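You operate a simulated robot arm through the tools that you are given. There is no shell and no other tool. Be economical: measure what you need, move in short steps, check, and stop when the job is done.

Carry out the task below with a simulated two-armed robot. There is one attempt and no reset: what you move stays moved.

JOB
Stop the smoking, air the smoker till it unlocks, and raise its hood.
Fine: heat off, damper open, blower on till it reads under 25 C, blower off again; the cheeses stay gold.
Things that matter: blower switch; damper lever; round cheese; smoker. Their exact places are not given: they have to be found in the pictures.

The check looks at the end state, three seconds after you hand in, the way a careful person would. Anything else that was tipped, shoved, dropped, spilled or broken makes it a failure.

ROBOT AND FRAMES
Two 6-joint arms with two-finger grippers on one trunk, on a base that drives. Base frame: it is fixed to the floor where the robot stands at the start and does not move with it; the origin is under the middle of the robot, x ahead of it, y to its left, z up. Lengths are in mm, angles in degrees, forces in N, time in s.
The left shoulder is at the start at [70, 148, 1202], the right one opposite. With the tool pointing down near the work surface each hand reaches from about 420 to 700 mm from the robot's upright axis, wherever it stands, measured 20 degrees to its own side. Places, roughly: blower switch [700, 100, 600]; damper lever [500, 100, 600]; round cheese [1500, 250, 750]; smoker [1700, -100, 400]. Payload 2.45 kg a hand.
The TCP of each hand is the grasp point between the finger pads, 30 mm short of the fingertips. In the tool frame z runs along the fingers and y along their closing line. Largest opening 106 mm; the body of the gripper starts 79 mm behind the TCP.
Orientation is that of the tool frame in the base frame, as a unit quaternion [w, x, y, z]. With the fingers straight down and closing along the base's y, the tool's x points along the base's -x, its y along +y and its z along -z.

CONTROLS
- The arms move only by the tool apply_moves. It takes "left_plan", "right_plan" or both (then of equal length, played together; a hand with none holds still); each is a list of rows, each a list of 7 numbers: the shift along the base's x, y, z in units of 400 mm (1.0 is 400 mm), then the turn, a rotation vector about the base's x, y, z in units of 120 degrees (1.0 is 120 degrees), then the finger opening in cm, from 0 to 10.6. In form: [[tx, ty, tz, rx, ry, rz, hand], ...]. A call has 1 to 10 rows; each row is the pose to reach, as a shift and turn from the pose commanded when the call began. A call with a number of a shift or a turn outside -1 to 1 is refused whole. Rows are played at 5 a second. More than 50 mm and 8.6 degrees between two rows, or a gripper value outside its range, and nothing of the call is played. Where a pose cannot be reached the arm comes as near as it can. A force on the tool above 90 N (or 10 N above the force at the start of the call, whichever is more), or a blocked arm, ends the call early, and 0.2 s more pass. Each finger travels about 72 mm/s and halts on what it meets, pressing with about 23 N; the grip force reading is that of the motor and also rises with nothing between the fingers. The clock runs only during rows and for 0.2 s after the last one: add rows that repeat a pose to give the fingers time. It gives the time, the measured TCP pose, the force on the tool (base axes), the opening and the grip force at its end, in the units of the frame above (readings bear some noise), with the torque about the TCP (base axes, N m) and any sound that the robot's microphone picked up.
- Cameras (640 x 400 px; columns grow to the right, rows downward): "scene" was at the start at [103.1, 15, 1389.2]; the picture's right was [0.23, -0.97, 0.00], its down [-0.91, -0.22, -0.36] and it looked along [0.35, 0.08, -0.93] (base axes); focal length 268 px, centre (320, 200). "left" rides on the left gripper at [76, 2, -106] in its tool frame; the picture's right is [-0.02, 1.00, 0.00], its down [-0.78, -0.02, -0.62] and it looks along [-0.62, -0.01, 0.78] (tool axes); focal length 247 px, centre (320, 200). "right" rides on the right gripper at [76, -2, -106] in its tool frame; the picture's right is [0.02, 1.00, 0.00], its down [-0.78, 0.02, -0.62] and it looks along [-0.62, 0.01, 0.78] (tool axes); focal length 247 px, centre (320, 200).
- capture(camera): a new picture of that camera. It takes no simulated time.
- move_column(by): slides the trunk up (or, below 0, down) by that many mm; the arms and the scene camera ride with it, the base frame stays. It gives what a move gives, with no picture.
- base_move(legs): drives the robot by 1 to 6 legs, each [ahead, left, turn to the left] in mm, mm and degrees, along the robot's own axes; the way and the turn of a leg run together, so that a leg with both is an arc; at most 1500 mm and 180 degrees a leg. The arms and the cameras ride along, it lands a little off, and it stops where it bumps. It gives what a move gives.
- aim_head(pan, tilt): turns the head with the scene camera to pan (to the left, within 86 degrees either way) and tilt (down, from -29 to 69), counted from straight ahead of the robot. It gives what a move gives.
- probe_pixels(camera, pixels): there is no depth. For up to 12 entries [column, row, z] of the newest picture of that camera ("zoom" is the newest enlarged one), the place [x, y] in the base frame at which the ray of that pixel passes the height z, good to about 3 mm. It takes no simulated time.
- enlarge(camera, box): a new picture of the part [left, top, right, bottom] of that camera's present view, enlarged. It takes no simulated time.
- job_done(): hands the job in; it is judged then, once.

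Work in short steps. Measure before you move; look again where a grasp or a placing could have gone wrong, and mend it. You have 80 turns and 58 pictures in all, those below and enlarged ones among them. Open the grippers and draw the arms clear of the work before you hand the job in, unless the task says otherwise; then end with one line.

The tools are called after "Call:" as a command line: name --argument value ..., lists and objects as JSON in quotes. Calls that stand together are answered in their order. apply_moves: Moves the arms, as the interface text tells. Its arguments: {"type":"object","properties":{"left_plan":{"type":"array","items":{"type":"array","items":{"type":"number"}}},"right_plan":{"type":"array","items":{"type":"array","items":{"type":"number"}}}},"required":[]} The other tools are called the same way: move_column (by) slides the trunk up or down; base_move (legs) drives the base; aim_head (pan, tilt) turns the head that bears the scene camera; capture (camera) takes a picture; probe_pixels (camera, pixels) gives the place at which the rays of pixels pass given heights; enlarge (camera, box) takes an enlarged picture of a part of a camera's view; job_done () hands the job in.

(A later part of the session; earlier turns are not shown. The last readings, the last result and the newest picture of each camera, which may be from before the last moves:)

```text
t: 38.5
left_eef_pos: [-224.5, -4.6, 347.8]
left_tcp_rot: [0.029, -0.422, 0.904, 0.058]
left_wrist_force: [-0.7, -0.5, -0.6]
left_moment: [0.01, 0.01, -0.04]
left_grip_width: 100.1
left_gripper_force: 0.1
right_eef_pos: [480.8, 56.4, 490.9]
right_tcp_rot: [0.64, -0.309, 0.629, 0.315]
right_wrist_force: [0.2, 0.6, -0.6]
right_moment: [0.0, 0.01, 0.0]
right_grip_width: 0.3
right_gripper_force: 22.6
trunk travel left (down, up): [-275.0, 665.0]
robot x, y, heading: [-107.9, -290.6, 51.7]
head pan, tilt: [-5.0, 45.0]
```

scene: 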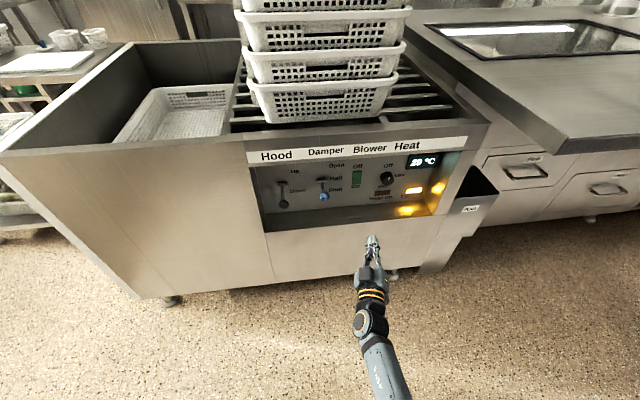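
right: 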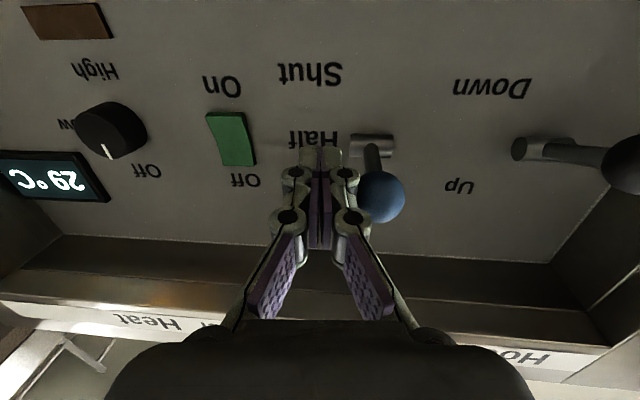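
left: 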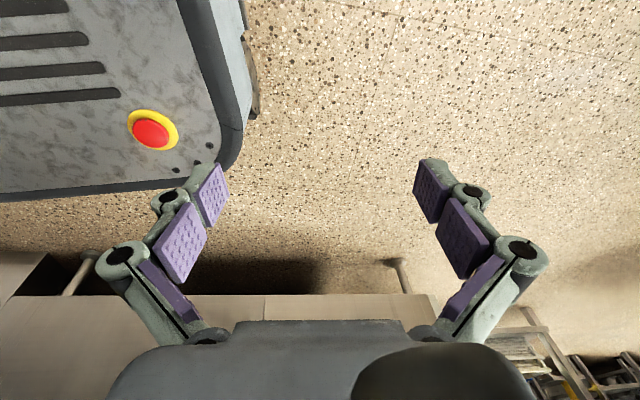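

Orientation is level now. I raise to z=575 and then advance under the lever to n≈435.

Call:
apply_moves --right_plan '[[-0.007, 0.005, 0.105, 0, 0, 0, 0], [-0.014, 0.011, 0.21, 0, 0, 0, 0], [0.034, 0.073, 0.21, 0, 0, 0, 0], [0.083, 0.134, 0.21, 0, 0, 0, 0], [0.131, 0.196, 0.21, 0, 0, 0, 0], [0.131, 0.196, 0.21, 0, 0, 0, 0]]'

Call:
capture --camera "right"

```text
t: 39.9
left_eef_pos: [-224.1, -3.5, 346.0]
left_tcp_rot: [0.029, -0.422, 0.904, 0.058]
left_wrist_force: [0.6, 0.2, 0.2]
left_moment: [0.03, -0.03, 0.0]
left_grip_width: 99.8
left_gripper_force: 0.0
right_eef_pos: [537.0, 121.4, 588.8]
right_tcp_rot: [0.647, -0.317, 0.606, 0.336]
right_wrist_force: [-0.1, 0.0, -0.7]
right_moment: [0.0, -0.02, -0.02]
right_grip_width: 0.2
right_gripper_force: 22.6
right hand out of reach, approached as far as the arm can: row 1, 2, 3, 4, 5, 6
trunk travel left (down, up): [-275.0, 665.0]
robot x, y, heading: [-104.5, -287.0, 51.8]
head pan, tilt: [-5.0, 45.0]
```

```text
26 pictures are left
```

right: 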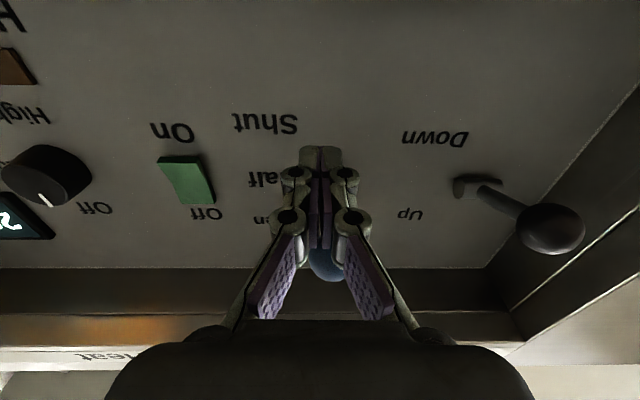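

Hand is under the damper knob (blue seen behind the fingers at col 325). I lift 45 mm.

Call:
apply_moves --right_plan '[[-0.01, 0.005, 0.03, 0, 0, 0, 0], [-0.01, 0.005, 0.06, 0, 0, 0, 0], [-0.01, 0.005, 0.09, 0, 0, 0, 0], [-0.01, 0.005, 0.12, 0, 0, 0, 0], [-0.01, 0.005, 0.12, 0, 0, 0, 0]]'

Call:
enlarge --camera "scene" --box '[240, 60, 480, 210]'

```text
t: 41.1
left_eef_pos: [-223.2, -4.3, 346.1]
left_tcp_rot: [0.028, -0.422, 0.904, 0.058]
left_wrist_force: [0.9, 0.5, 0.3]
left_moment: [0.0, -0.01, 0.06]
left_grip_width: 99.7
left_gripper_force: 0.0
right_eef_pos: [545.2, 125.9, 618.6]
right_tcp_rot: [0.638, -0.317, 0.622, 0.324]
right_wrist_force: [1.1, -1.8, -2.7]
right_moment: [-0.01, -0.05, 0.05]
right_grip_width: 0.1
right_gripper_force: 23.0
right hand out of reach, approached as far as the arm can: row 1, 2, 3, 4, 5
trunk travel left (down, up): [-275.0, 665.0]
robot x, y, heading: [-107.2, -288.7, 51.7]
head pan, tilt: [-5.0, 45.0]
```

```text
2.67 times, centred on (360, 135) of scene
```

zoom: 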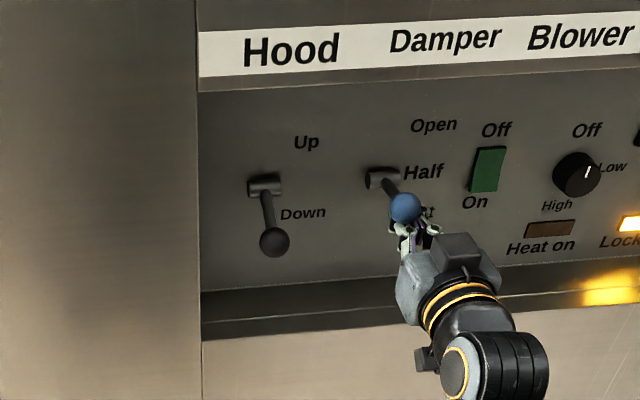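

The damper knob rides up on the fingers. I keep lifting.

Call:
apply_moves --right_plan '[[0, 0, 0.04, 0, 0, 0, 0], [0, 0, 0.08, 0, 0, 0, 0], [0, 0, 0.12, 0, 0, 0, 0], [0, 0, 0.16, 0, 0, 0, 0], [0, 0, 0.18, 0, 0, 0, 0]]'

Call:
enlarge --camera "scene" --box '[240, 60, 480, 210]'

```text
t: 42.0
left_eef_pos: [-224.7, -5.0, 347.5]
left_tcp_rot: [0.03, -0.421, 0.905, 0.059]
left_wrist_force: [-0.8, 0.1, -0.6]
left_moment: [-0.02, -0.06, -0.01]
left_grip_width: 99.8
left_gripper_force: 0.0
right_eef_pos: [557.4, 132.6, 642.4]
right_tcp_rot: [0.629, -0.326, 0.63, 0.317]
right_wrist_force: [-3.0, -9.9, -1.9]
right_moment: [-0.12, 0.04, 0.03]
right_grip_width: 0.1
right_gripper_force: 22.9
right hand out of reach, approached as far as the arm can: row 1, 2, 3, 4
trunk travel left (down, up): [-275.0, 665.0]
robot x, y, heading: [-110.0, -293.3, 51.6]
head pan, tilt: [-5.0, 45.0]
stopped in row 4 (right hand): the force on the tool passed its limit at 118 N (the readings are from after the stop); the commanded pose is now the measured one
```

```text
2.67 times, centred on (360, 135) of scene
```

zoom: 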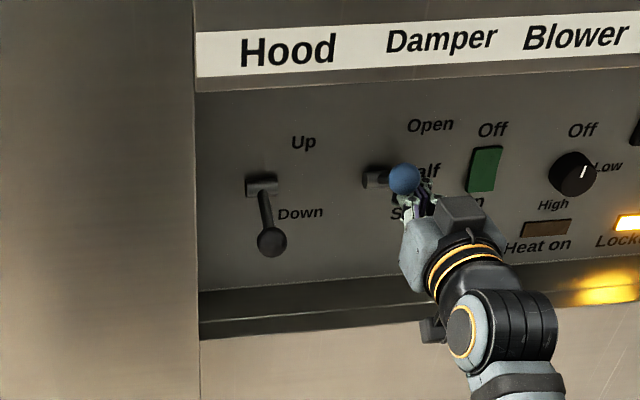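

A 118 N stop: either the lever is at its end or something touched. I look from the hand camera.

Call:
capture --camera "right"

```text
23 pictures are left
```

right: 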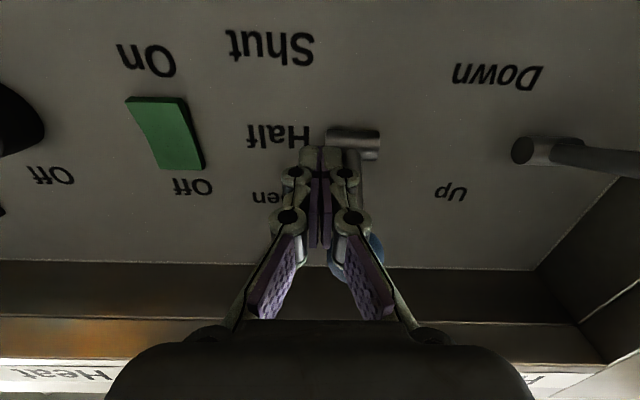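

The fingers ran inward against the lever foot because the arm is at a wrist limit. I back off 35 mm and yaw the hand 12° outward to free the arm, then look at the readings.

Call:
apply_moves --right_plan '[[-0.027, -0.034, 0, 0, 0, -0.05, 0], [-0.054, -0.069, 0, 0, 0, -0.1, 0], [-0.054, -0.069, 0, 0, 0, -0.1, 0]]'

Call:
capture --camera "right"

```text
t: 42.8
left_eef_pos: [-224.9, -5.8, 346.7]
left_tcp_rot: [0.029, -0.421, 0.905, 0.058]
left_wrist_force: [-0.7, -0.2, 0.3]
left_moment: [-0.01, -0.01, 0.02]
left_grip_width: 100.3
left_gripper_force: 0.0
right_eef_pos: [557.8, 131.7, 642.3]
right_tcp_rot: [0.629, -0.325, 0.63, 0.318]
right_wrist_force: [-6.2, -19.2, -4.4]
right_moment: [-0.22, 0.12, -0.02]
right_grip_width: 0.1
right_gripper_force: 23.1
right hand out of reach, approached as far as the arm can: row 1, 2, 3
trunk travel left (down, up): [-275.0, 665.0]
robot x, y, heading: [-108.1, -288.8, 51.4]
head pan, tilt: [-5.0, 45.0]
```

```text
22 pictures are left
```

right: 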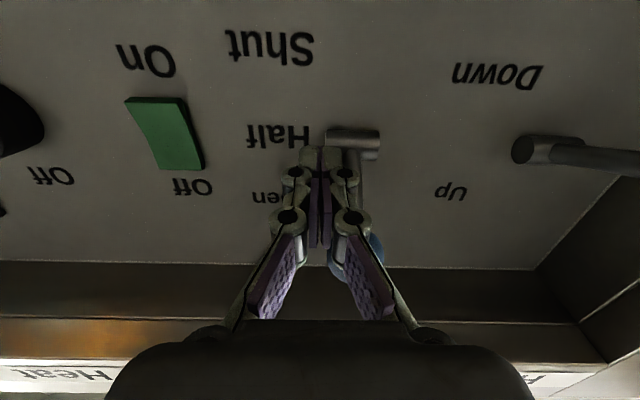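

The arm is too folded: a level tool needs more distance. I drive the base straight back 150 mm, which also draws the hand out, and then look.

Call:
base_move --legs '[[-150, 0, 0]]'

Call:
enlarge --camera "scene" --box '[240, 60, 480, 210]'

```text
t: 43.9
left_eef_pos: [-239.8, -43.6, 350.2]
left_tcp_rot: [0.037, -0.416, 0.906, 0.064]
left_wrist_force: [0.1, -0.6, 0.0]
left_moment: [0.02, 0.0, 0.02]
left_grip_width: 100.0
left_gripper_force: 0.1
right_eef_pos: [538.7, 82.0, 655.2]
right_tcp_rot: [0.636, -0.319, 0.626, 0.319]
right_wrist_force: [0.0, 0.1, 0.6]
right_moment: [0.0, 0.0, 0.01]
right_grip_width: 0.2
right_gripper_force: 23.0
trunk travel left (down, up): [-275.0, 665.0]
robot x, y, heading: [-126.3, -332.9, 51.1]
head pan, tilt: [-5.0, 45.0]
stopped in leg 1: the robot was blocked; the commanded pose is now the measured one
```

```text
2.67 times, centred on (360, 135) of scene
```

zoom: 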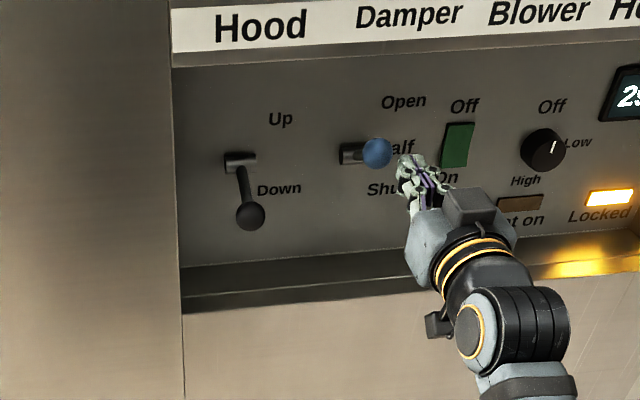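

The hand had been caught on the knob and is now free to its right, no force. I try backing again in case that was the block.

Call:
base_move --legs '[[-110, 0, 0]]'

Call:
capture --camera "scene"

```text
t: 44.6
left_eef_pos: [-231.2, -36.1, 354.8]
left_tcp_rot: [0.061, -0.415, 0.905, 0.074]
left_wrist_force: [0.4, -0.1, 1.3]
left_moment: [0.01, 0.03, 0.0]
left_grip_width: 100.0
left_gripper_force: 0.0
right_eef_pos: [532.2, 73.4, 666.3]
right_tcp_rot: [0.644, -0.321, 0.618, 0.316]
right_wrist_force: [-0.2, 0.2, 1.0]
right_moment: [0.0, 0.02, 0.0]
right_grip_width: 0.1
right_gripper_force: 23.0
trunk travel left (down, up): [-275.0, 665.0]
robot x, y, heading: [-131.6, -330.3, 50.6]
head pan, tilt: [-5.0, 45.0]
stopped in leg 1: the robot was blocked; the commanded pose is now the measured one
```

```text
20 pictures are left
```

scene: 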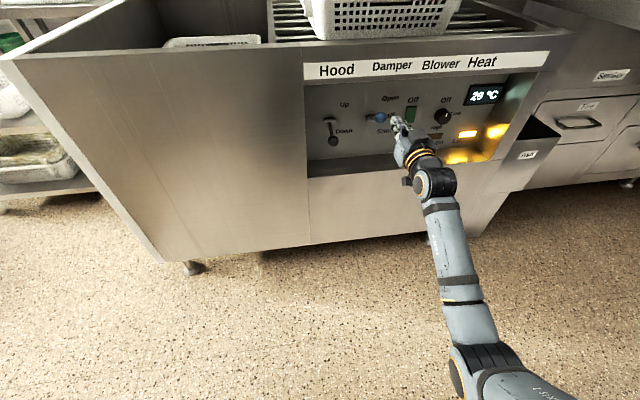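

The robot truly bumps something behind. I ease forward 20 mm and look to the right-rear.

Call:
base_move --legs '[[20, 0, 0]]'

Call:
aim_head --pan -86 --tilt 40

Call:
capture --camera "scene"

Call:
probe_pixels --camera "scene" --pixels '[[320, 200, 0], [500, 200, 300], [600, 200, 500], [600, 300, 500], [450, 150, 500]]'

```text
t: 45.4
left_eef_pos: [-205.9, -22.4, 351.6]
left_tcp_rot: [0.054, -0.414, 0.906, 0.071]
left_wrist_force: [1.0, -0.4, -0.2]
left_moment: [0.04, 0.09, 0.02]
left_grip_width: 100.1
left_gripper_force: 0.0
right_eef_pos: [562.0, 90.0, 663.3]
right_tcp_rot: [0.642, -0.317, 0.622, 0.318]
right_wrist_force: [1.0, -0.6, -1.5]
right_moment: [0.12, -0.09, 0.14]
right_grip_width: 0.0
right_gripper_force: 22.9
trunk travel left (down, up): [-275.0, 665.0]
robot x, y, heading: [-98.1, -316.0, 50.9]
head pan, tilt: [-5.0, 45.0]
```

```text
t: 46.9
left_eef_pos: [-207.5, -20.7, 352.9]
left_tcp_rot: [0.056, -0.414, 0.906, 0.071]
left_wrist_force: [0.0, -0.2, -0.9]
left_moment: [-0.03, 0.02, -0.05]
left_grip_width: 100.0
left_gripper_force: 0.1
right_eef_pos: [560.3, 88.6, 665.4]
right_tcp_rot: [0.643, -0.318, 0.62, 0.317]
right_wrist_force: [0.3, -0.6, -0.2]
right_moment: [-0.02, -0.03, -0.02]
right_grip_width: 0.0
right_gripper_force: 22.5
trunk travel left (down, up): [-275.0, 665.0]
robot x, y, heading: [-99.2, -314.1, 50.7]
head pan, tilt: [-85.9, 40.0]
```

```text
19 pictures are left
```

scene: 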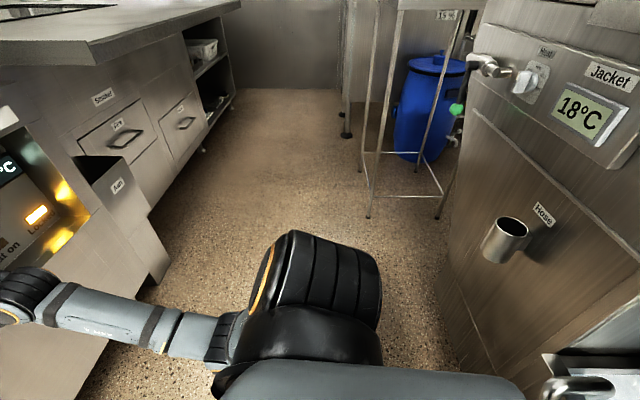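

```text
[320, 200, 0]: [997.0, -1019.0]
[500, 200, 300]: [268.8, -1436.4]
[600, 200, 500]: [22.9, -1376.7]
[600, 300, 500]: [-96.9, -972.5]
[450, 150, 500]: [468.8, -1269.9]
```

I probe the machine's front line behind the robot.

Call:
probe_pixels --camera "scene" --pixels '[[440, 280, 0], [460, 345, 0], [545, 355, 300], [545, 355, 600], [590, 385, 600], [590, 385, 800], [470, 110, 700], [640, 270, 600]]'

```text
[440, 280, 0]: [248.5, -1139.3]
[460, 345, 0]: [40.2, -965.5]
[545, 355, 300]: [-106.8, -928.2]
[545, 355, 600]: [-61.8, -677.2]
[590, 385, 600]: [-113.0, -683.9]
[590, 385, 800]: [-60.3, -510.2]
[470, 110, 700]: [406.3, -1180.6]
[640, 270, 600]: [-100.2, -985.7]
```

Machine front behind us is close, so I'll pitch the hand down ~40° instead, which suits this distance. I draw back 100 mm while pitching, then raise the trunk and restore the head.

Call:
apply_moves --right_plan '[[-0.01, -0.012, 0, -0.05, 0.0394, 0, 0], [-0.03, -0.038, 0, -0.1, 0.0788, 0, 0], [-0.06, -0.077, 0, -0.15, 0.118, 0, 0], [-0.1, -0.126, 0, -0.2, 0.157, 0, 0], [-0.15, -0.19, 0, -0.25, 0.196, 0, 0], [-0.154, -0.197, 0, -0.262, 0.206, 0, 0]]'

Call:
aim_head --pan -8 --tilt 40

```text
t: 48.3
left_eef_pos: [-205.8, -21.2, 352.4]
left_tcp_rot: [0.057, -0.415, 0.905, 0.071]
left_wrist_force: [0.1, 0.2, 0.5]
left_moment: [0.0, 0.0, 0.0]
left_grip_width: 100.0
left_gripper_force: 0.1
right_eef_pos: [571.1, 86.1, 525.0]
right_tcp_rot: [0.413, -0.412, 0.783, 0.218]
right_wrist_force: [3.3, 4.7, 10.8]
right_moment: [0.21, -0.2, 0.0]
right_grip_width: 0.0
right_gripper_force: 28.6
right hand out of reach, approached as far as the arm can: row 1, 2, 3, 4, 5, 6
trunk travel left (down, up): [-275.0, 665.0]
robot x, y, heading: [-96.5, -311.9, 51.0]
head pan, tilt: [-85.9, 40.0]
```

```text
t: 49.9
left_eef_pos: [-206.7, -21.7, 352.8]
left_tcp_rot: [0.056, -0.414, 0.906, 0.071]
left_wrist_force: [0.7, -0.8, -0.1]
left_moment: [-0.03, 0.01, -0.01]
left_grip_width: 100.1
left_gripper_force: 0.1
right_eef_pos: [571.1, 85.5, 524.1]
right_tcp_rot: [0.413, -0.412, 0.782, 0.219]
right_wrist_force: [9.5, 6.4, 19.4]
right_moment: [0.48, -0.39, -0.05]
right_grip_width: 0.2
right_gripper_force: 28.4
trunk travel left (down, up): [-275.0, 665.0]
robot x, y, heading: [-98.5, -312.1, 50.8]
head pan, tilt: [-8.0, 40.0]
```

The fingertips rest on the recess floor. I raise the trunk 100 mm (still below the lip), which should also free the arm.

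Call:
move_column --by 100

Call:
apply_moves --right_plan '[[-0.05, -0.064, 0, 0, 0, 0, 0], [-0.1, -0.128, 0, 0, 0, 0, 0], [-0.15, -0.19, 0, 0, 0, 0, 0], [-0.15, -0.19, 0, 0, 0, 0, 0]]'

```text
t: 51.2
left_eef_pos: [-206.2, -21.9, 452.7]
left_tcp_rot: [0.056, -0.415, 0.905, 0.071]
left_wrist_force: [0.5, 0.5, 0.8]
left_moment: [0.02, 0.02, 0.01]
left_grip_width: 100.0
left_gripper_force: 0.2
right_eef_pos: [570.2, 86.2, 620.3]
right_tcp_rot: [0.41, -0.412, 0.784, 0.218]
right_wrist_force: [-0.1, -0.2, 0.9]
right_moment: [-0.01, -0.02, -0.01]
right_grip_width: 0.1
right_gripper_force: 28.1
trunk travel left (down, up): [-375.0, 565.0]
robot x, y, heading: [-98.4, -309.9, 51.1]
head pan, tilt: [-8.0, 40.0]
```

```text
t: 52.2
left_eef_pos: [-207.7, -21.3, 452.7]
left_tcp_rot: [0.056, -0.414, 0.906, 0.071]
left_wrist_force: [0.2, -0.4, 0.1]
left_moment: [0.03, 0.0, 0.01]
left_grip_width: 99.8
left_gripper_force: 0.0
right_eef_pos: [535.1, 39.3, 590.1]
right_tcp_rot: [0.406, -0.431, 0.775, 0.22]
right_wrist_force: [-0.1, -0.2, -0.5]
right_moment: [0.02, -0.02, -0.01]
right_grip_width: 0.1
right_gripper_force: 28.4
right hand out of reach, approached as far as the arm can: row 1, 2, 3, 4
trunk travel left (down, up): [-375.0, 565.0]
robot x, y, heading: [-101.3, -312.6, 50.6]
head pan, tilt: [-8.0, 40.0]
```

Tips are now outside the recess (n≈384). I raise the trunk 120 mm more and look.

Call:
move_column --by 120

Call:
apply_moves --right_plan '[[-0.03, -0.04, -0.05, 0, 0, 0, 2.5], [-0.03, -0.04, -0.1, 0, 0, 0, 5], [-0.03, -0.04, -0.1, 0, 0, 0, 5]]'

Call:
capture --camera "scene"

Call:
enlarge --camera "scene" --box '[280, 80, 520, 230]'

Call:
capture --camera "right"

```text
t: 53.7
left_eef_pos: [-205.8, -21.5, 571.1]
left_tcp_rot: [0.056, -0.415, 0.905, 0.071]
left_wrist_force: [0.6, 0.2, -0.1]
left_moment: [0.0, 0.0, 0.02]
left_grip_width: 100.1
left_gripper_force: 0.0
right_eef_pos: [535.6, 39.7, 712.1]
right_tcp_rot: [0.406, -0.432, 0.775, 0.221]
right_wrist_force: [-0.2, -0.2, 0.0]
right_moment: [-0.02, -0.04, -0.02]
right_grip_width: 0.1
right_gripper_force: 28.7
trunk travel left (down, up): [-495.0, 445.0]
robot x, y, heading: [-101.1, -310.5, 50.7]
head pan, tilt: [-8.0, 40.0]
```

```text
t: 54.5
left_eef_pos: [-206.1, -21.5, 571.9]
left_tcp_rot: [0.055, -0.415, 0.905, 0.07]
left_wrist_force: [0.6, -1.0, 0.1]
left_moment: [0.02, 0.01, 0.01]
left_grip_width: 100.0
left_gripper_force: 0.0
right_eef_pos: [522.0, 24.5, 672.5]
right_tcp_rot: [0.406, -0.431, 0.775, 0.22]
right_wrist_force: [-0.3, -0.6, -0.2]
right_moment: [-0.01, -0.02, -0.01]
right_grip_width: 49.7
right_gripper_force: 0.2
trunk travel left (down, up): [-495.0, 445.0]
robot x, y, heading: [-98.7, -308.0, 50.8]
head pan, tilt: [-8.0, 40.0]
```

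```text
18 pictures are left
```

scene: 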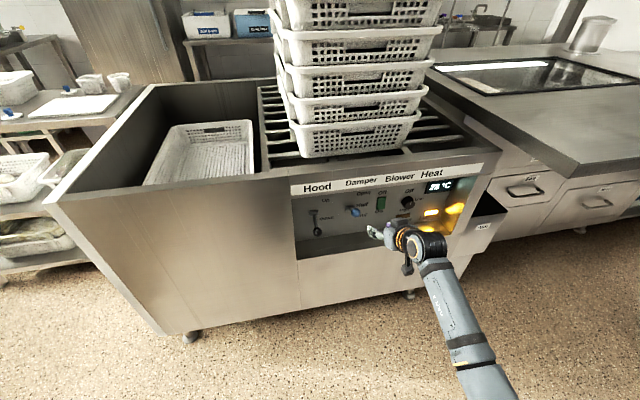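

```text
2.67 times, centred on (400, 155) of scene
```

zoom: 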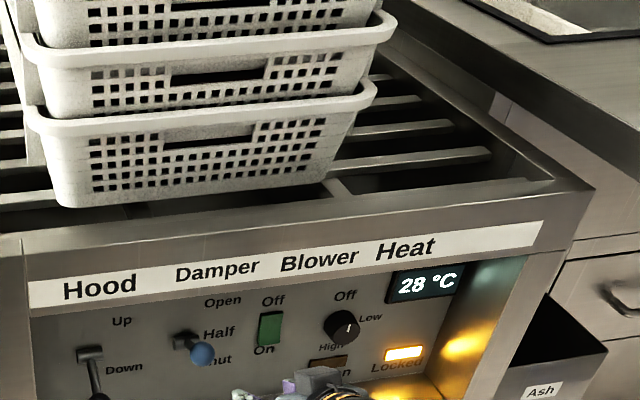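

```text
16 pictures are left
```

right: 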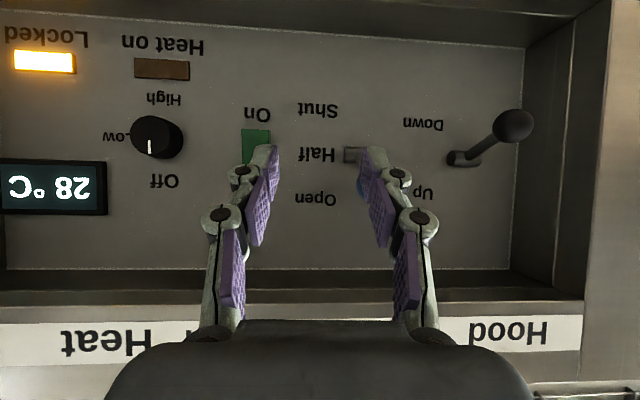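

The arm moves freely here. I locate the damper knob (zoom (202,353)) and hood knob (100,395) by intersecting with the lever circles.

Call:
probe_pixels --camera "zoom" --pixels '[[202, 353, 630], [202, 353, 640], [202, 353, 650], [202, 353, 660], [202, 353, 670], [186, 340, 630], [270, 328, 640], [270, 328, 630], [273, 299, 670], [264, 352, 600]]'

Call:
probe_pixels --camera "right" --pixels '[[362, 190, 640], [362, 190, 650], [362, 190, 660], [350, 155, 630], [515, 125, 600], [515, 125, 620], [256, 140, 640], [256, 140, 630]]'

```text
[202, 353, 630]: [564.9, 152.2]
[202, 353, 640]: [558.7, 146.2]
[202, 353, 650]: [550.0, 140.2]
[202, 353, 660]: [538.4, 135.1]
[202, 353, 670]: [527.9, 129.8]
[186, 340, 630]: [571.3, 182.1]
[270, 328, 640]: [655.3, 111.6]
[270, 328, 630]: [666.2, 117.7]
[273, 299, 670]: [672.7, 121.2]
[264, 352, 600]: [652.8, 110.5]
```

```text
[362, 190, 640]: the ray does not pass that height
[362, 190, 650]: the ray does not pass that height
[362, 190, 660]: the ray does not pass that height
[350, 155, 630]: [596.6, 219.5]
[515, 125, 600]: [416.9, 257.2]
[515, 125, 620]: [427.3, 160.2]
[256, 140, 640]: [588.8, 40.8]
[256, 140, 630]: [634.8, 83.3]
```

Damper knob works out at ≈28° above level (n≈424, z≈673), likely Open; I'll verify once the hand is away. I move the closed hand to just in front of the lower half of the blower rocker (u=447, z=622).

Call:
apply_moves --right_plan '[[0.08, -0.008, -0.042, 0, 0, 0, 2], [0.159, -0.016, -0.084, 0, 0, 0, 0], [0.159, -0.016, -0.084, 0, 0, 0, 0], [0.205, 0.043, -0.084, 0, 0, 0, 0], [0.23, 0.075, -0.084, 0, 0, 0, 0], [0.23, 0.075, -0.084, 0, 0, 0, 0]]'

Call:
capture --camera "right"

Call:
enlarge --camera "scene" --box '[280, 150, 480, 275]'

```text
t: 55.9
left_eef_pos: [-206.4, -21.2, 571.4]
left_tcp_rot: [0.056, -0.415, 0.906, 0.071]
left_wrist_force: [0.2, -0.7, 0.0]
left_moment: [0.01, 0.02, -0.01]
left_grip_width: 100.0
left_gripper_force: 0.1
right_eef_pos: [612.9, 53.7, 640.0]
right_tcp_rot: [0.406, -0.432, 0.775, 0.22]
right_wrist_force: [0.2, -0.8, 0.5]
right_moment: [0.01, 0.0, 0.03]
right_grip_width: 0.0
right_gripper_force: 23.8
trunk travel left (down, up): [-495.0, 445.0]
robot x, y, heading: [-100.1, -312.0, 50.8]
head pan, tilt: [-8.0, 40.0]
```

```text
15 pictures are left
```

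right: 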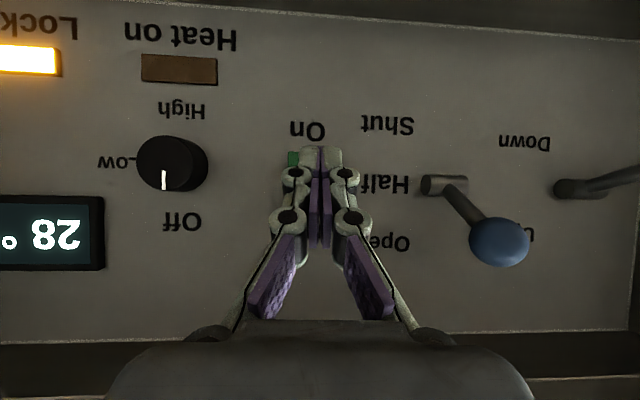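

```text
3.20 times, centred on (380, 212) of scene
```

zoom: 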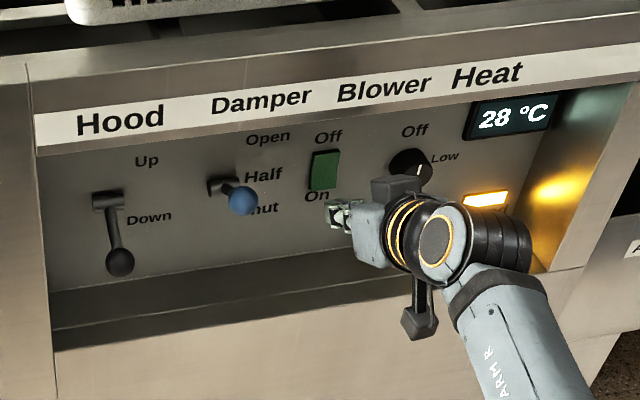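

Damper lever now points up toward Open. The rocker lies slightly to the +u side of the tip; I shift 7 mm and push along the normal.

Call:
apply_moves --right_plan '[[0.029, 0.009, 0, 0, 0, 0, 0], [0.045, 0.029, 0, 0, 0, 0, 0], [0.06, 0.048, 0, 0, 0, 0, 0], [0.075, 0.068, 0, 0, 0, 0, 0], [0.089, 0.085, 0, 0, 0, 0, 0], [0.089, 0.085, 0, 0, 0, 0, 0]]'

Call:
enlarge --camera "scene" --box '[280, 150, 480, 275]'

```text
t: 57.3
left_eef_pos: [-207.9, -24.2, 572.9]
left_tcp_rot: [0.058, -0.414, 0.906, 0.072]
left_wrist_force: [-1.0, 0.4, -0.5]
left_moment: [0.02, -0.05, -0.01]
left_grip_width: 100.3
left_gripper_force: 0.0
right_eef_pos: [645.4, 80.5, 636.0]
right_tcp_rot: [0.402, -0.432, 0.777, 0.219]
right_wrist_force: [-40.1, -31.2, -4.5]
right_moment: [-0.41, 0.33, 0.26]
right_grip_width: 6.1
right_gripper_force: 28.7
trunk travel left (down, up): [-495.0, 445.0]
robot x, y, heading: [-99.7, -313.6, 50.8]
head pan, tilt: [-8.0, 40.0]
```

```text
3.20 times, centred on (380, 212) of scene
```

zoom: 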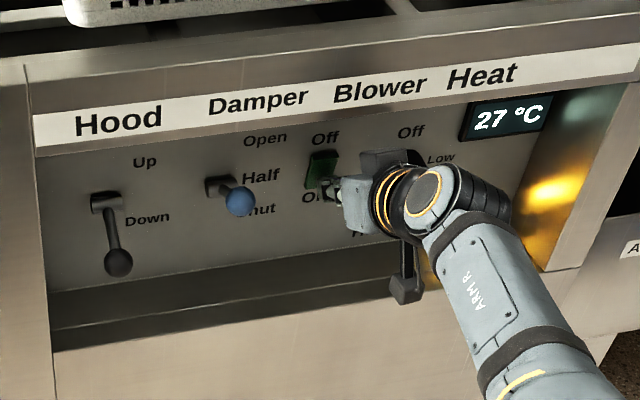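

Pressed with ~50 N, and it reads 27 C. I back off 45 mm and check the rocker and damper.

Call:
apply_moves --right_plan '[[-0.035, -0.044, 0, 0, 0, 0, 0], [-0.07, -0.089, 0, 0, 0, 0, 0], [-0.07, -0.089, 0, 0, 0, 0, 0]]'

Call:
capture --camera "right"

Call:
probe_pixels --camera "right" --pixels '[[490, 240, 660], [490, 240, 670], [490, 240, 680]]'

```text
t: 58.1
left_eef_pos: [-205.2, -20.6, 573.1]
left_tcp_rot: [0.056, -0.414, 0.906, 0.071]
left_wrist_force: [0.3, 0.7, -0.2]
left_moment: [0.0, 0.03, -0.02]
left_grip_width: 99.9
left_gripper_force: 0.1
right_eef_pos: [624.0, 52.6, 639.2]
right_tcp_rot: [0.406, -0.432, 0.775, 0.22]
right_wrist_force: [0.6, -0.8, 0.4]
right_moment: [0.02, -0.01, 0.02]
right_grip_width: 0.0
right_gripper_force: 28.0
trunk travel left (down, up): [-495.0, 445.0]
robot x, y, heading: [-98.2, -310.7, 50.7]
head pan, tilt: [-8.0, 40.0]
```

```text
12 pictures are left
```

right: 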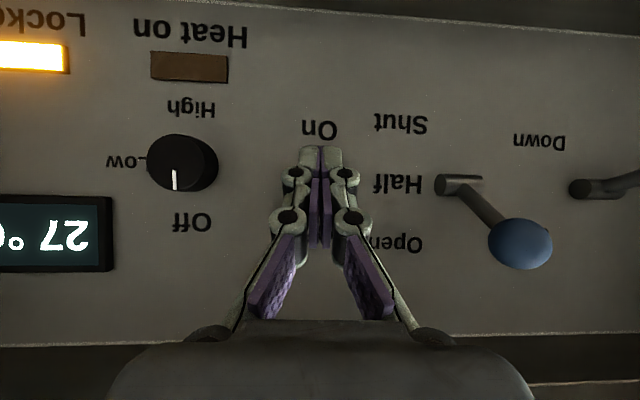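

```text
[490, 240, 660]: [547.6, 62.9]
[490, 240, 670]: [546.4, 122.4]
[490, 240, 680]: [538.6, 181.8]
```

Rocker is hidden behind the fingers but the reading falls (27). While it cools I move under the damper lever to nudge it up and make sure it's at its end stop.

Call:
apply_moves --right_plan '[[-0.0695, -0.0885, 0, 0, 0, 0, 0], [-0.1515, -0.072, -0.0375, 0, 0, 0, 0], [-0.24, -0.0023, -0.0725, 0, 0, 0, 0], [-0.327, 0.0655, -0.0725, 0, 0, 0, 0], [-0.2805, 0.1245, -0.0725, 0, 0, 0, 0], [-0.234, 0.1835, -0.0725, 0, 0, 0, 0], [-0.234, 0.1835, -0.02, 0, 0, 0, 0], [-0.234, 0.1835, 0.01, 0, 0, 0, 0], [-0.234, 0.1835, 0.03, 0, 0, 0, 0], [-0.234, 0.1835, 0.05, 0, 0, 0, 0]]'

Call:
enlarge --camera "scene" --box '[280, 150, 480, 275]'

```text
t: 60.3
left_eef_pos: [-204.1, -19.8, 571.7]
left_tcp_rot: [0.054, -0.414, 0.906, 0.071]
left_wrist_force: [-0.3, -0.2, -0.3]
left_moment: [-0.01, 0.03, 0.0]
left_grip_width: 100.0
left_gripper_force: 0.0
right_eef_pos: [543.9, 114.9, 642.8]
right_tcp_rot: [0.395, -0.437, 0.776, 0.225]
right_wrist_force: [-5.2, -11.3, -29.3]
right_moment: [0.11, -0.44, 0.14]
right_grip_width: 0.0
right_gripper_force: 28.4
right hand out of reach, approached as far as the arm can: row 4, 5, 6, 7, 8, 9, 10
trunk travel left (down, up): [-495.0, 445.0]
robot x, y, heading: [-99.8, -311.2, 50.9]
head pan, tilt: [-8.0, 40.0]
```

```text
3.20 times, centred on (380, 212) of scene
```

zoom: 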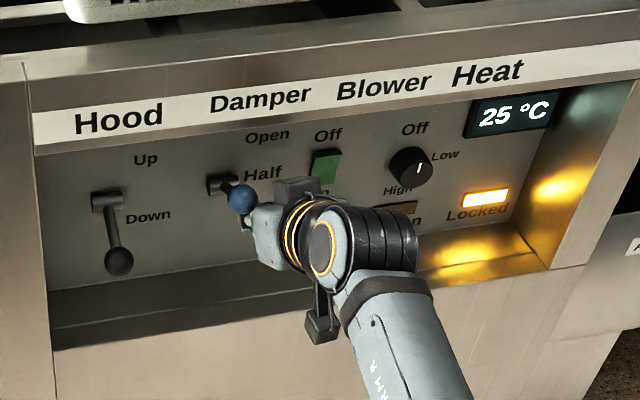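

Pushing up with 29 N leaves the knob unmoved: damper is at its Open stop. It reads 25 C. I drop off the lever, back out and travel toward the rocker while it cools.

Call:
apply_moves --right_plan '[[0, 0, -0.1, 0, 0, 0, 0], [-0.0695, -0.0885, -0.1, 0, 0, 0, 0], [-0.1, -0.128, -0.1, 0, 0, 0, 0], [-0.021, -0.19, -0.075, 0, 0, 0, 0], [0.0575, -0.2515, -0.0375, 0, 0, 0, 0], [0.126, -0.3055, 0, 0, 0, 0, 0], [0.126, -0.3055, 0.0375, 0, 0, 0, 0], [0.126, -0.3055, 0.0375, 0, 0, 0, 0], [0.126, -0.3055, 0.0375, 0, 0, 0, 0]]'

Call:
capture --camera "right"

```text
t: 62.3
left_eef_pos: [-206.1, -22.0, 572.3]
left_tcp_rot: [0.055, -0.415, 0.905, 0.071]
left_wrist_force: [-1.2, 0.0, -0.3]
left_moment: [0.01, 0.02, 0.0]
left_grip_width: 99.9
left_gripper_force: 0.1
right_eef_pos: [593.7, -5.2, 668.6]
right_tcp_rot: [0.406, -0.432, 0.775, 0.22]
right_wrist_force: [1.1, -1.1, -1.1]
right_moment: [0.01, 0.02, 0.0]
right_grip_width: 0.2
right_gripper_force: 28.7
trunk travel left (down, up): [-495.0, 445.0]
robot x, y, heading: [-96.7, -311.2, 50.7]
head pan, tilt: [-8.0, 40.0]
```

```text
10 pictures are left
```

right: 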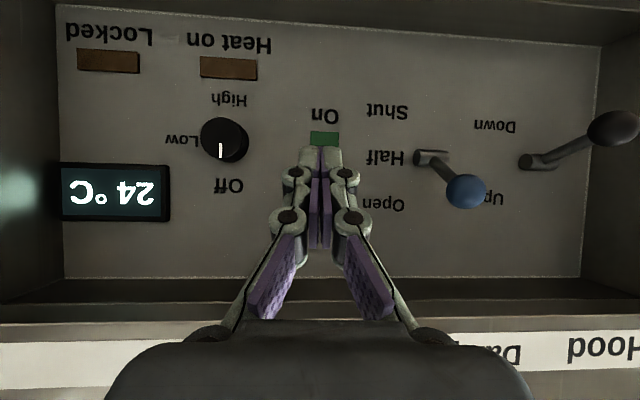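

Unlocked: Locked lamp is out and it reads 24 C. I press the top half of the rocker (Off), then back off in the same call.

Call:
apply_moves --right_plan '[[0.0305, 0.071, 0.0075, 0, 0, 0, 0], [0.063, 0.141, 0.0125, 0, 0, 0, 0], [0.094, 0.181, 0.0125, 0, 0, 0, 0], [0.117, 0.21, 0.0125, 0, 0, 0, 0], [0.1325, 0.23, 0.0125, 0, 0, 0, 0], [0.145, 0.2455, 0.0125, 0, 0, 0, 0], [0.145, 0.2455, 0.0125, 0, 0, 0, 0]]'

Call:
apply_moves --right_plan '[[-0.05, -0.064, 0, 0, 0, 0, 0], [-0.1, -0.128, 0, 0, 0, 0, 0], [-0.14, -0.179, -0.07, 0, 0, 0, 0], [-0.14, -0.179, -0.15, 0, 0, 0, 0]]'

Call:
enlarge --camera "scene" --box '[280, 150, 480, 275]'

```text
t: 63.9
left_eef_pos: [-207.9, -23.6, 572.8]
left_tcp_rot: [0.058, -0.413, 0.906, 0.072]
left_wrist_force: [0.2, 0.4, 0.2]
left_moment: [-0.02, -0.02, 0.0]
left_grip_width: 99.8
left_gripper_force: 0.1
right_eef_pos: [647.9, 87.9, 672.5]
right_tcp_rot: [0.405, -0.431, 0.775, 0.221]
right_wrist_force: [-39.1, -29.1, -6.1]
right_moment: [2.85, -2.93, -1.23]
right_grip_width: 0.0
right_gripper_force: 29.0
trunk travel left (down, up): [-495.0, 445.0]
robot x, y, heading: [-97.2, -314.0, 50.7]
head pan, tilt: [-8.0, 40.0]
```

```text
t: 64.9
left_eef_pos: [-206.0, -21.0, 571.6]
left_tcp_rot: [0.055, -0.414, 0.906, 0.071]
left_wrist_force: [0.6, 0.2, 0.4]
left_moment: [-0.01, -0.01, -0.01]
left_grip_width: 100.2
left_gripper_force: 0.1
right_eef_pos: [595.5, 21.3, 613.6]
right_tcp_rot: [0.406, -0.431, 0.776, 0.219]
right_wrist_force: [-0.9, 0.1, -0.2]
right_moment: [-0.05, -0.01, -0.02]
right_grip_width: 0.2
right_gripper_force: 28.7
trunk travel left (down, up): [-495.0, 445.0]
robot x, y, heading: [-97.0, -309.2, 50.8]
head pan, tilt: [-8.0, 40.0]
```

```text
3.20 times, centred on (380, 212) of scene
```

zoom: 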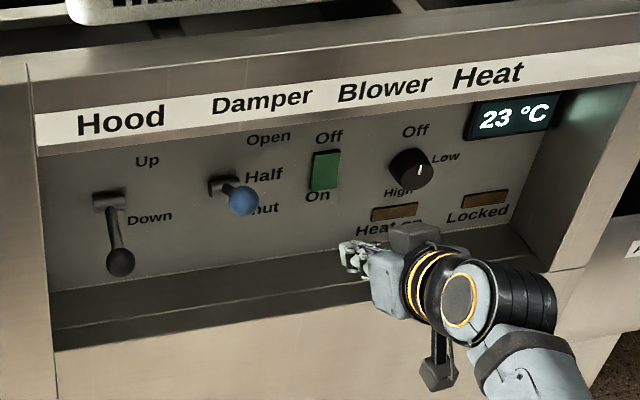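

23 C with lamps out. I check the rocker's tilt close up.

Call:
enlarge --camera "right" --box '[220, 20, 520, 208]'

```text
2.13 times, centred on (370, 114) of right
```

zoom: 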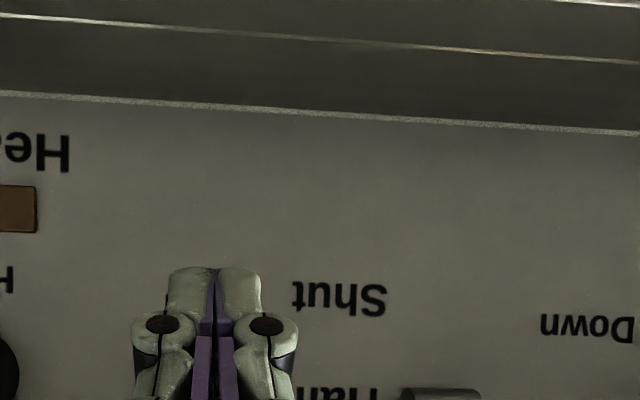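

Rocker is hidden there; I'll judge it by the reading staying put later. For the hood lever (u≈211) I retract the hand, open it, and shift the base ~205 mm left, slightly forward to stay clear of the machine behind.

Call:
apply_moves --right_plan '[[-0.046, -0.059, 0.03, 0, 0, 0, 2], [-0.093, -0.118, 0.06, 0, 0, 0, 5], [-0.093, -0.118, 0.06, 0, 0, 0, 5.5], [-0.093, -0.118, 0.06, 0, 0, 0, 5.5]]'

Call:
base_move --legs '[[15, 100, 0], [0, 105, 0]]'

Call:
capture --camera "right"

```text
t: 65.9
left_eef_pos: [-207.3, -21.1, 571.9]
left_tcp_rot: [0.056, -0.415, 0.905, 0.071]
left_wrist_force: [0.5, -0.8, -0.5]
left_moment: [0.02, 0.02, -0.03]
left_grip_width: 99.6
left_gripper_force: 0.1
right_eef_pos: [558.7, -26.1, 637.9]
right_tcp_rot: [0.406, -0.431, 0.775, 0.22]
right_wrist_force: [-0.6, -0.4, -0.2]
right_moment: [-0.02, -0.01, 0.01]
right_grip_width: 55.0
right_gripper_force: 0.1
trunk travel left (down, up): [-495.0, 445.0]
robot x, y, heading: [-98.7, -307.7, 51.0]
head pan, tilt: [-8.0, 40.0]
```

```text
t: 67.8
left_eef_pos: [-354.0, 118.7, 572.9]
left_tcp_rot: [0.056, -0.414, 0.906, 0.071]
left_wrist_force: [-0.7, -0.4, 0.0]
left_moment: [0.0, 0.01, 0.03]
left_grip_width: 100.0
left_gripper_force: 0.1
right_eef_pos: [411.0, 112.4, 638.3]
right_tcp_rot: [0.406, -0.432, 0.775, 0.219]
right_wrist_force: [0.2, 0.2, 0.9]
right_moment: [-0.03, 0.03, -0.02]
right_grip_width: 55.0
right_gripper_force: 0.0
trunk travel left (down, up): [-495.0, 445.0]
robot x, y, heading: [-245.6, -173.9, 50.9]
head pan, tilt: [-8.0, 40.0]
```

```text
7 pictures are left
```

right: 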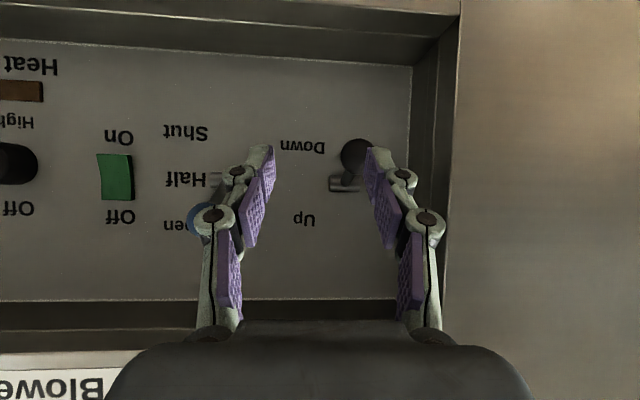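

Hood knob at (357,156) in the hand view, left of the fingers. I probe its ray.

Call:
probe_pixels --camera "right" --pixels '[[356, 156, 600], [356, 156, 610], [356, 156, 615], [356, 156, 620], [346, 184, 630]]'

```text
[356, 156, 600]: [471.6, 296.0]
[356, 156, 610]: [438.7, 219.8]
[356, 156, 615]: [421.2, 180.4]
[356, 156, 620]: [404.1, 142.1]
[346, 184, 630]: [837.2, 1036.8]
```

Knob ≈ n 417, u 216, z 613. I approach along the tool axis and close on it.

Call:
apply_moves --right_plan '[[-0.045, 0.0715, 0.0485, 0, 0, 0, 5.5], [-0.0065, 0.132, -0.0005, 0, 0, 0, 5.5], [0.032, 0.1925, -0.052, 0, 0, 0, 5.5], [0.032, 0.1925, -0.052, 0, 0, 0, 5.5], [0.032, 0.1925, -0.052, 0, 0, 0, 4], [0.032, 0.1925, -0.052, 0, 0, 0, 2], [0.032, 0.1925, -0.052, 0, 0, 0, 2], [0.032, 0.1925, -0.052, 0, 0, 0, 2]]'

Call:
capture --camera "right"

```text
t: 69.6
left_eef_pos: [-354.4, 117.5, 571.3]
left_tcp_rot: [0.057, -0.414, 0.906, 0.071]
left_wrist_force: [0.0, -0.3, -0.2]
left_moment: [0.0, -0.06, 0.02]
left_grip_width: 99.9
left_gripper_force: 0.1
right_eef_pos: [421.9, 189.4, 618.1]
right_tcp_rot: [0.406, -0.431, 0.775, 0.22]
right_wrist_force: [-12.1, 8.3, -1.9]
right_moment: [0.06, 0.16, 0.18]
right_grip_width: 28.1
right_gripper_force: 45.1
trunk travel left (down, up): [-495.0, 445.0]
robot x, y, heading: [-245.9, -168.2, 50.6]
head pan, tilt: [-8.0, 40.0]
```

```text
6 pictures are left
```

right: 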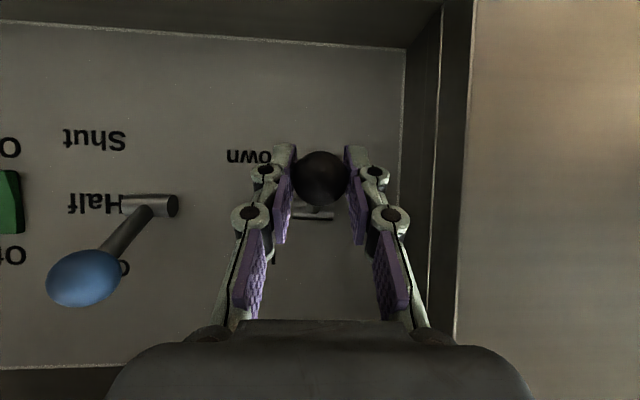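

Knob gripped (28 mm). I raise it along its arc.

Call:
apply_moves --right_plan '[[-0.002, -0.002, 0.025, 0, 0, 0, 2], [-0.003, -0.004, 0.0475, 0, 0, 0, 2], [-0.0015, -0.002, 0.0725, 0, 0, 0, 2], [0, 0, 0.095, 0, 0, 0, 2], [0.0045, 0.006, 0.12, 0, 0, 0, 2], [0.0123, 0.0157, 0.1475, 0, 0, 0, 2], [0.0123, 0.0157, 0.1475, 0, 0, 0, 2]]'

Call:
capture --camera "scene"

```text
t: 71.2
left_eef_pos: [-353.0, 118.5, 570.8]
left_tcp_rot: [0.058, -0.414, 0.906, 0.071]
left_wrist_force: [-0.2, -0.3, -0.3]
left_moment: [-0.01, 0.03, -0.06]
left_grip_width: 100.4
left_gripper_force: 0.1
right_eef_pos: [429.6, 195.5, 679.4]
right_tcp_rot: [0.409, -0.431, 0.774, 0.219]
right_wrist_force: [-5.2, 6.1, 3.3]
right_moment: [0.17, 0.0, -0.08]
right_grip_width: 24.7
right_gripper_force: 3.4
trunk travel left (down, up): [-495.0, 445.0]
robot x, y, heading: [-247.5, -172.8, 50.6]
head pan, tilt: [-8.0, 40.0]
```

```text
5 pictures are left
```

scene: 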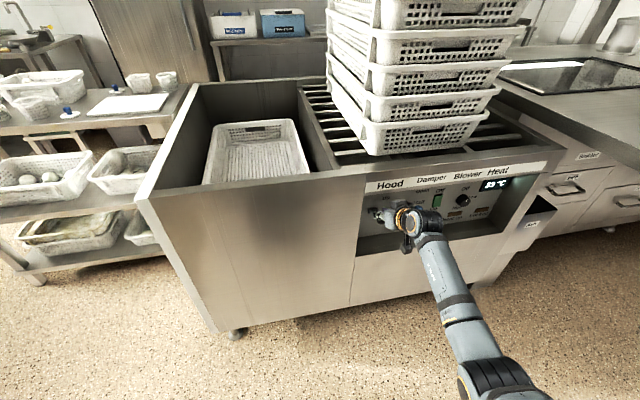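

Grip loosened (24.7 mm, 3 N) near the end. I open, back out along the tool axis, turn the head toward the smoker and look.

Call:
apply_moves --right_plan '[[0, 0, 0, 0, 0, 0, 5.5], [0, 0, 0, 0, 0, 0, 5.5], [-0.044, -0.069, 0.04, 0, 0, 0, 5.5], [-0.088, -0.138, 0.06, 0, 0, 0, 5.5], [-0.16, -0.22, 0.06, 0, 0, 0, 5.5], [-0.16, -0.22, 0.06, 0, 0, 0, 5.5]]'

Call:
aim_head --pan -30 --tilt 25

Call:
capture --camera "scene"

```text
t: 72.6
left_eef_pos: [-353.5, 117.9, 572.6]
left_tcp_rot: [0.055, -0.413, 0.906, 0.071]
left_wrist_force: [0.5, -0.7, 1.2]
left_moment: [0.01, 0.02, 0.0]
left_grip_width: 100.0
left_gripper_force: 0.1
right_eef_pos: [382.7, 129.3, 679.3]
right_tcp_rot: [0.406, -0.439, 0.77, 0.223]
right_wrist_force: [0.9, -1.0, 0.2]
right_moment: [0.0, -0.01, 0.04]
right_grip_width: 55.2
right_gripper_force: 0.1
right hand out of reach, approached as far as the arm can: row 4, 5, 6
trunk travel left (down, up): [-495.0, 445.0]
robot x, y, heading: [-246.8, -171.3, 50.6]
head pan, tilt: [-8.0, 40.0]
```

```text
t: 73.5
left_eef_pos: [-352.8, 116.6, 572.3]
left_tcp_rot: [0.055, -0.414, 0.906, 0.07]
left_wrist_force: [0.5, 0.2, -0.6]
left_moment: [-0.01, -0.01, 0.04]
left_grip_width: 99.9
left_gripper_force: 0.2
right_eef_pos: [384.3, 129.6, 680.0]
right_tcp_rot: [0.406, -0.439, 0.77, 0.223]
right_wrist_force: [0.3, -0.3, -0.2]
right_moment: [-0.02, 0.01, 0.01]
right_grip_width: 54.9
right_gripper_force: 0.1
trunk travel left (down, up): [-495.0, 445.0]
robot x, y, heading: [-246.5, -173.3, 50.8]
head pan, tilt: [-30.0, 25.0]
```

```text
4 pictures are left
```

scene: 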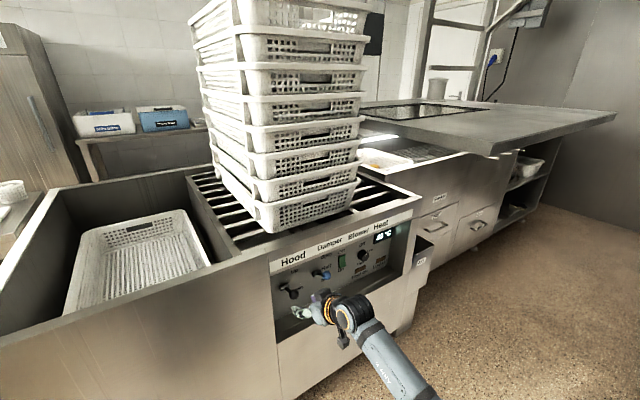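

The hood is rising and the cheese beneath looks gold. I wait two seconds with the hand still, then zoom in on panel and hood.

Call:
apply_moves --right_plan '[[0, 0, 0, 0, 0, 0, 5.5], [0, 0, 0, 0, 0, 0, 5.5], [0, 0, 0, 0, 0, 0, 5.5], [0, 0, 0, 0, 0, 0, 5.5], [0, 0, 0, 0, 0, 0, 5.5], [0, 0, 0, 0, 0, 0, 5.5], [0, 0, 0, 0, 0, 0, 5.5], [0, 0, 0, 0, 0, 0, 5.5], [0, 0, 0, 0, 0, 0, 5.5], [0, 0, 0, 0, 0, 0, 5.5]]'

Call:
enlarge --camera "scene" --box '[265, 60, 505, 330]'

```text
t: 75.7
left_eef_pos: [-353.4, 116.8, 573.0]
left_tcp_rot: [0.057, -0.413, 0.906, 0.071]
left_wrist_force: [0.4, -0.1, 1.0]
left_moment: [0.01, -0.02, 0.02]
left_grip_width: 100.1
left_gripper_force: 0.0
right_eef_pos: [384.2, 129.7, 677.6]
right_tcp_rot: [0.406, -0.439, 0.77, 0.222]
right_wrist_force: [-0.3, 0.2, -0.4]
right_moment: [0.01, -0.04, -0.01]
right_grip_width: 55.1
right_gripper_force: 0.0
trunk travel left (down, up): [-495.0, 445.0]
robot x, y, heading: [-244.2, -171.7, 50.7]
head pan, tilt: [-30.0, 25.0]
```

```text
1.48 times, centred on (385, 195) of scene
```

zoom: 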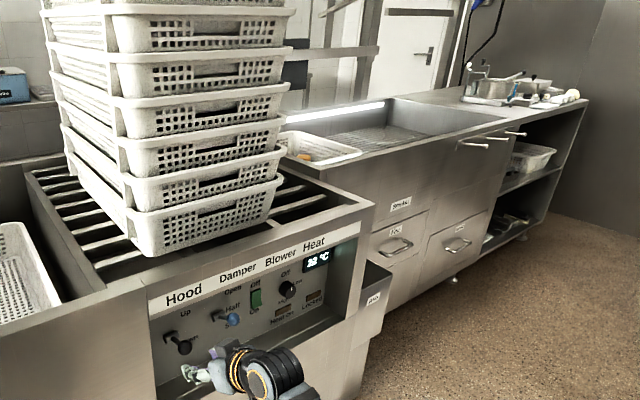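

The hood has swung up. One close zoom for the reading, rocker and levers.

Call:
enlarge --camera "scene" --box '[270, 215, 410, 305]'

```text
4.44 times, centred on (340, 260) of scene
```

zoom: 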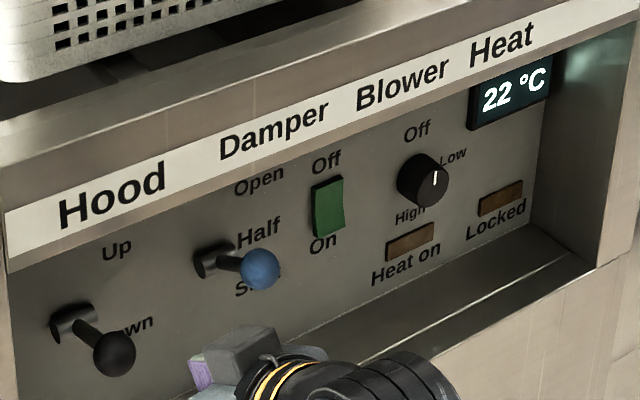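

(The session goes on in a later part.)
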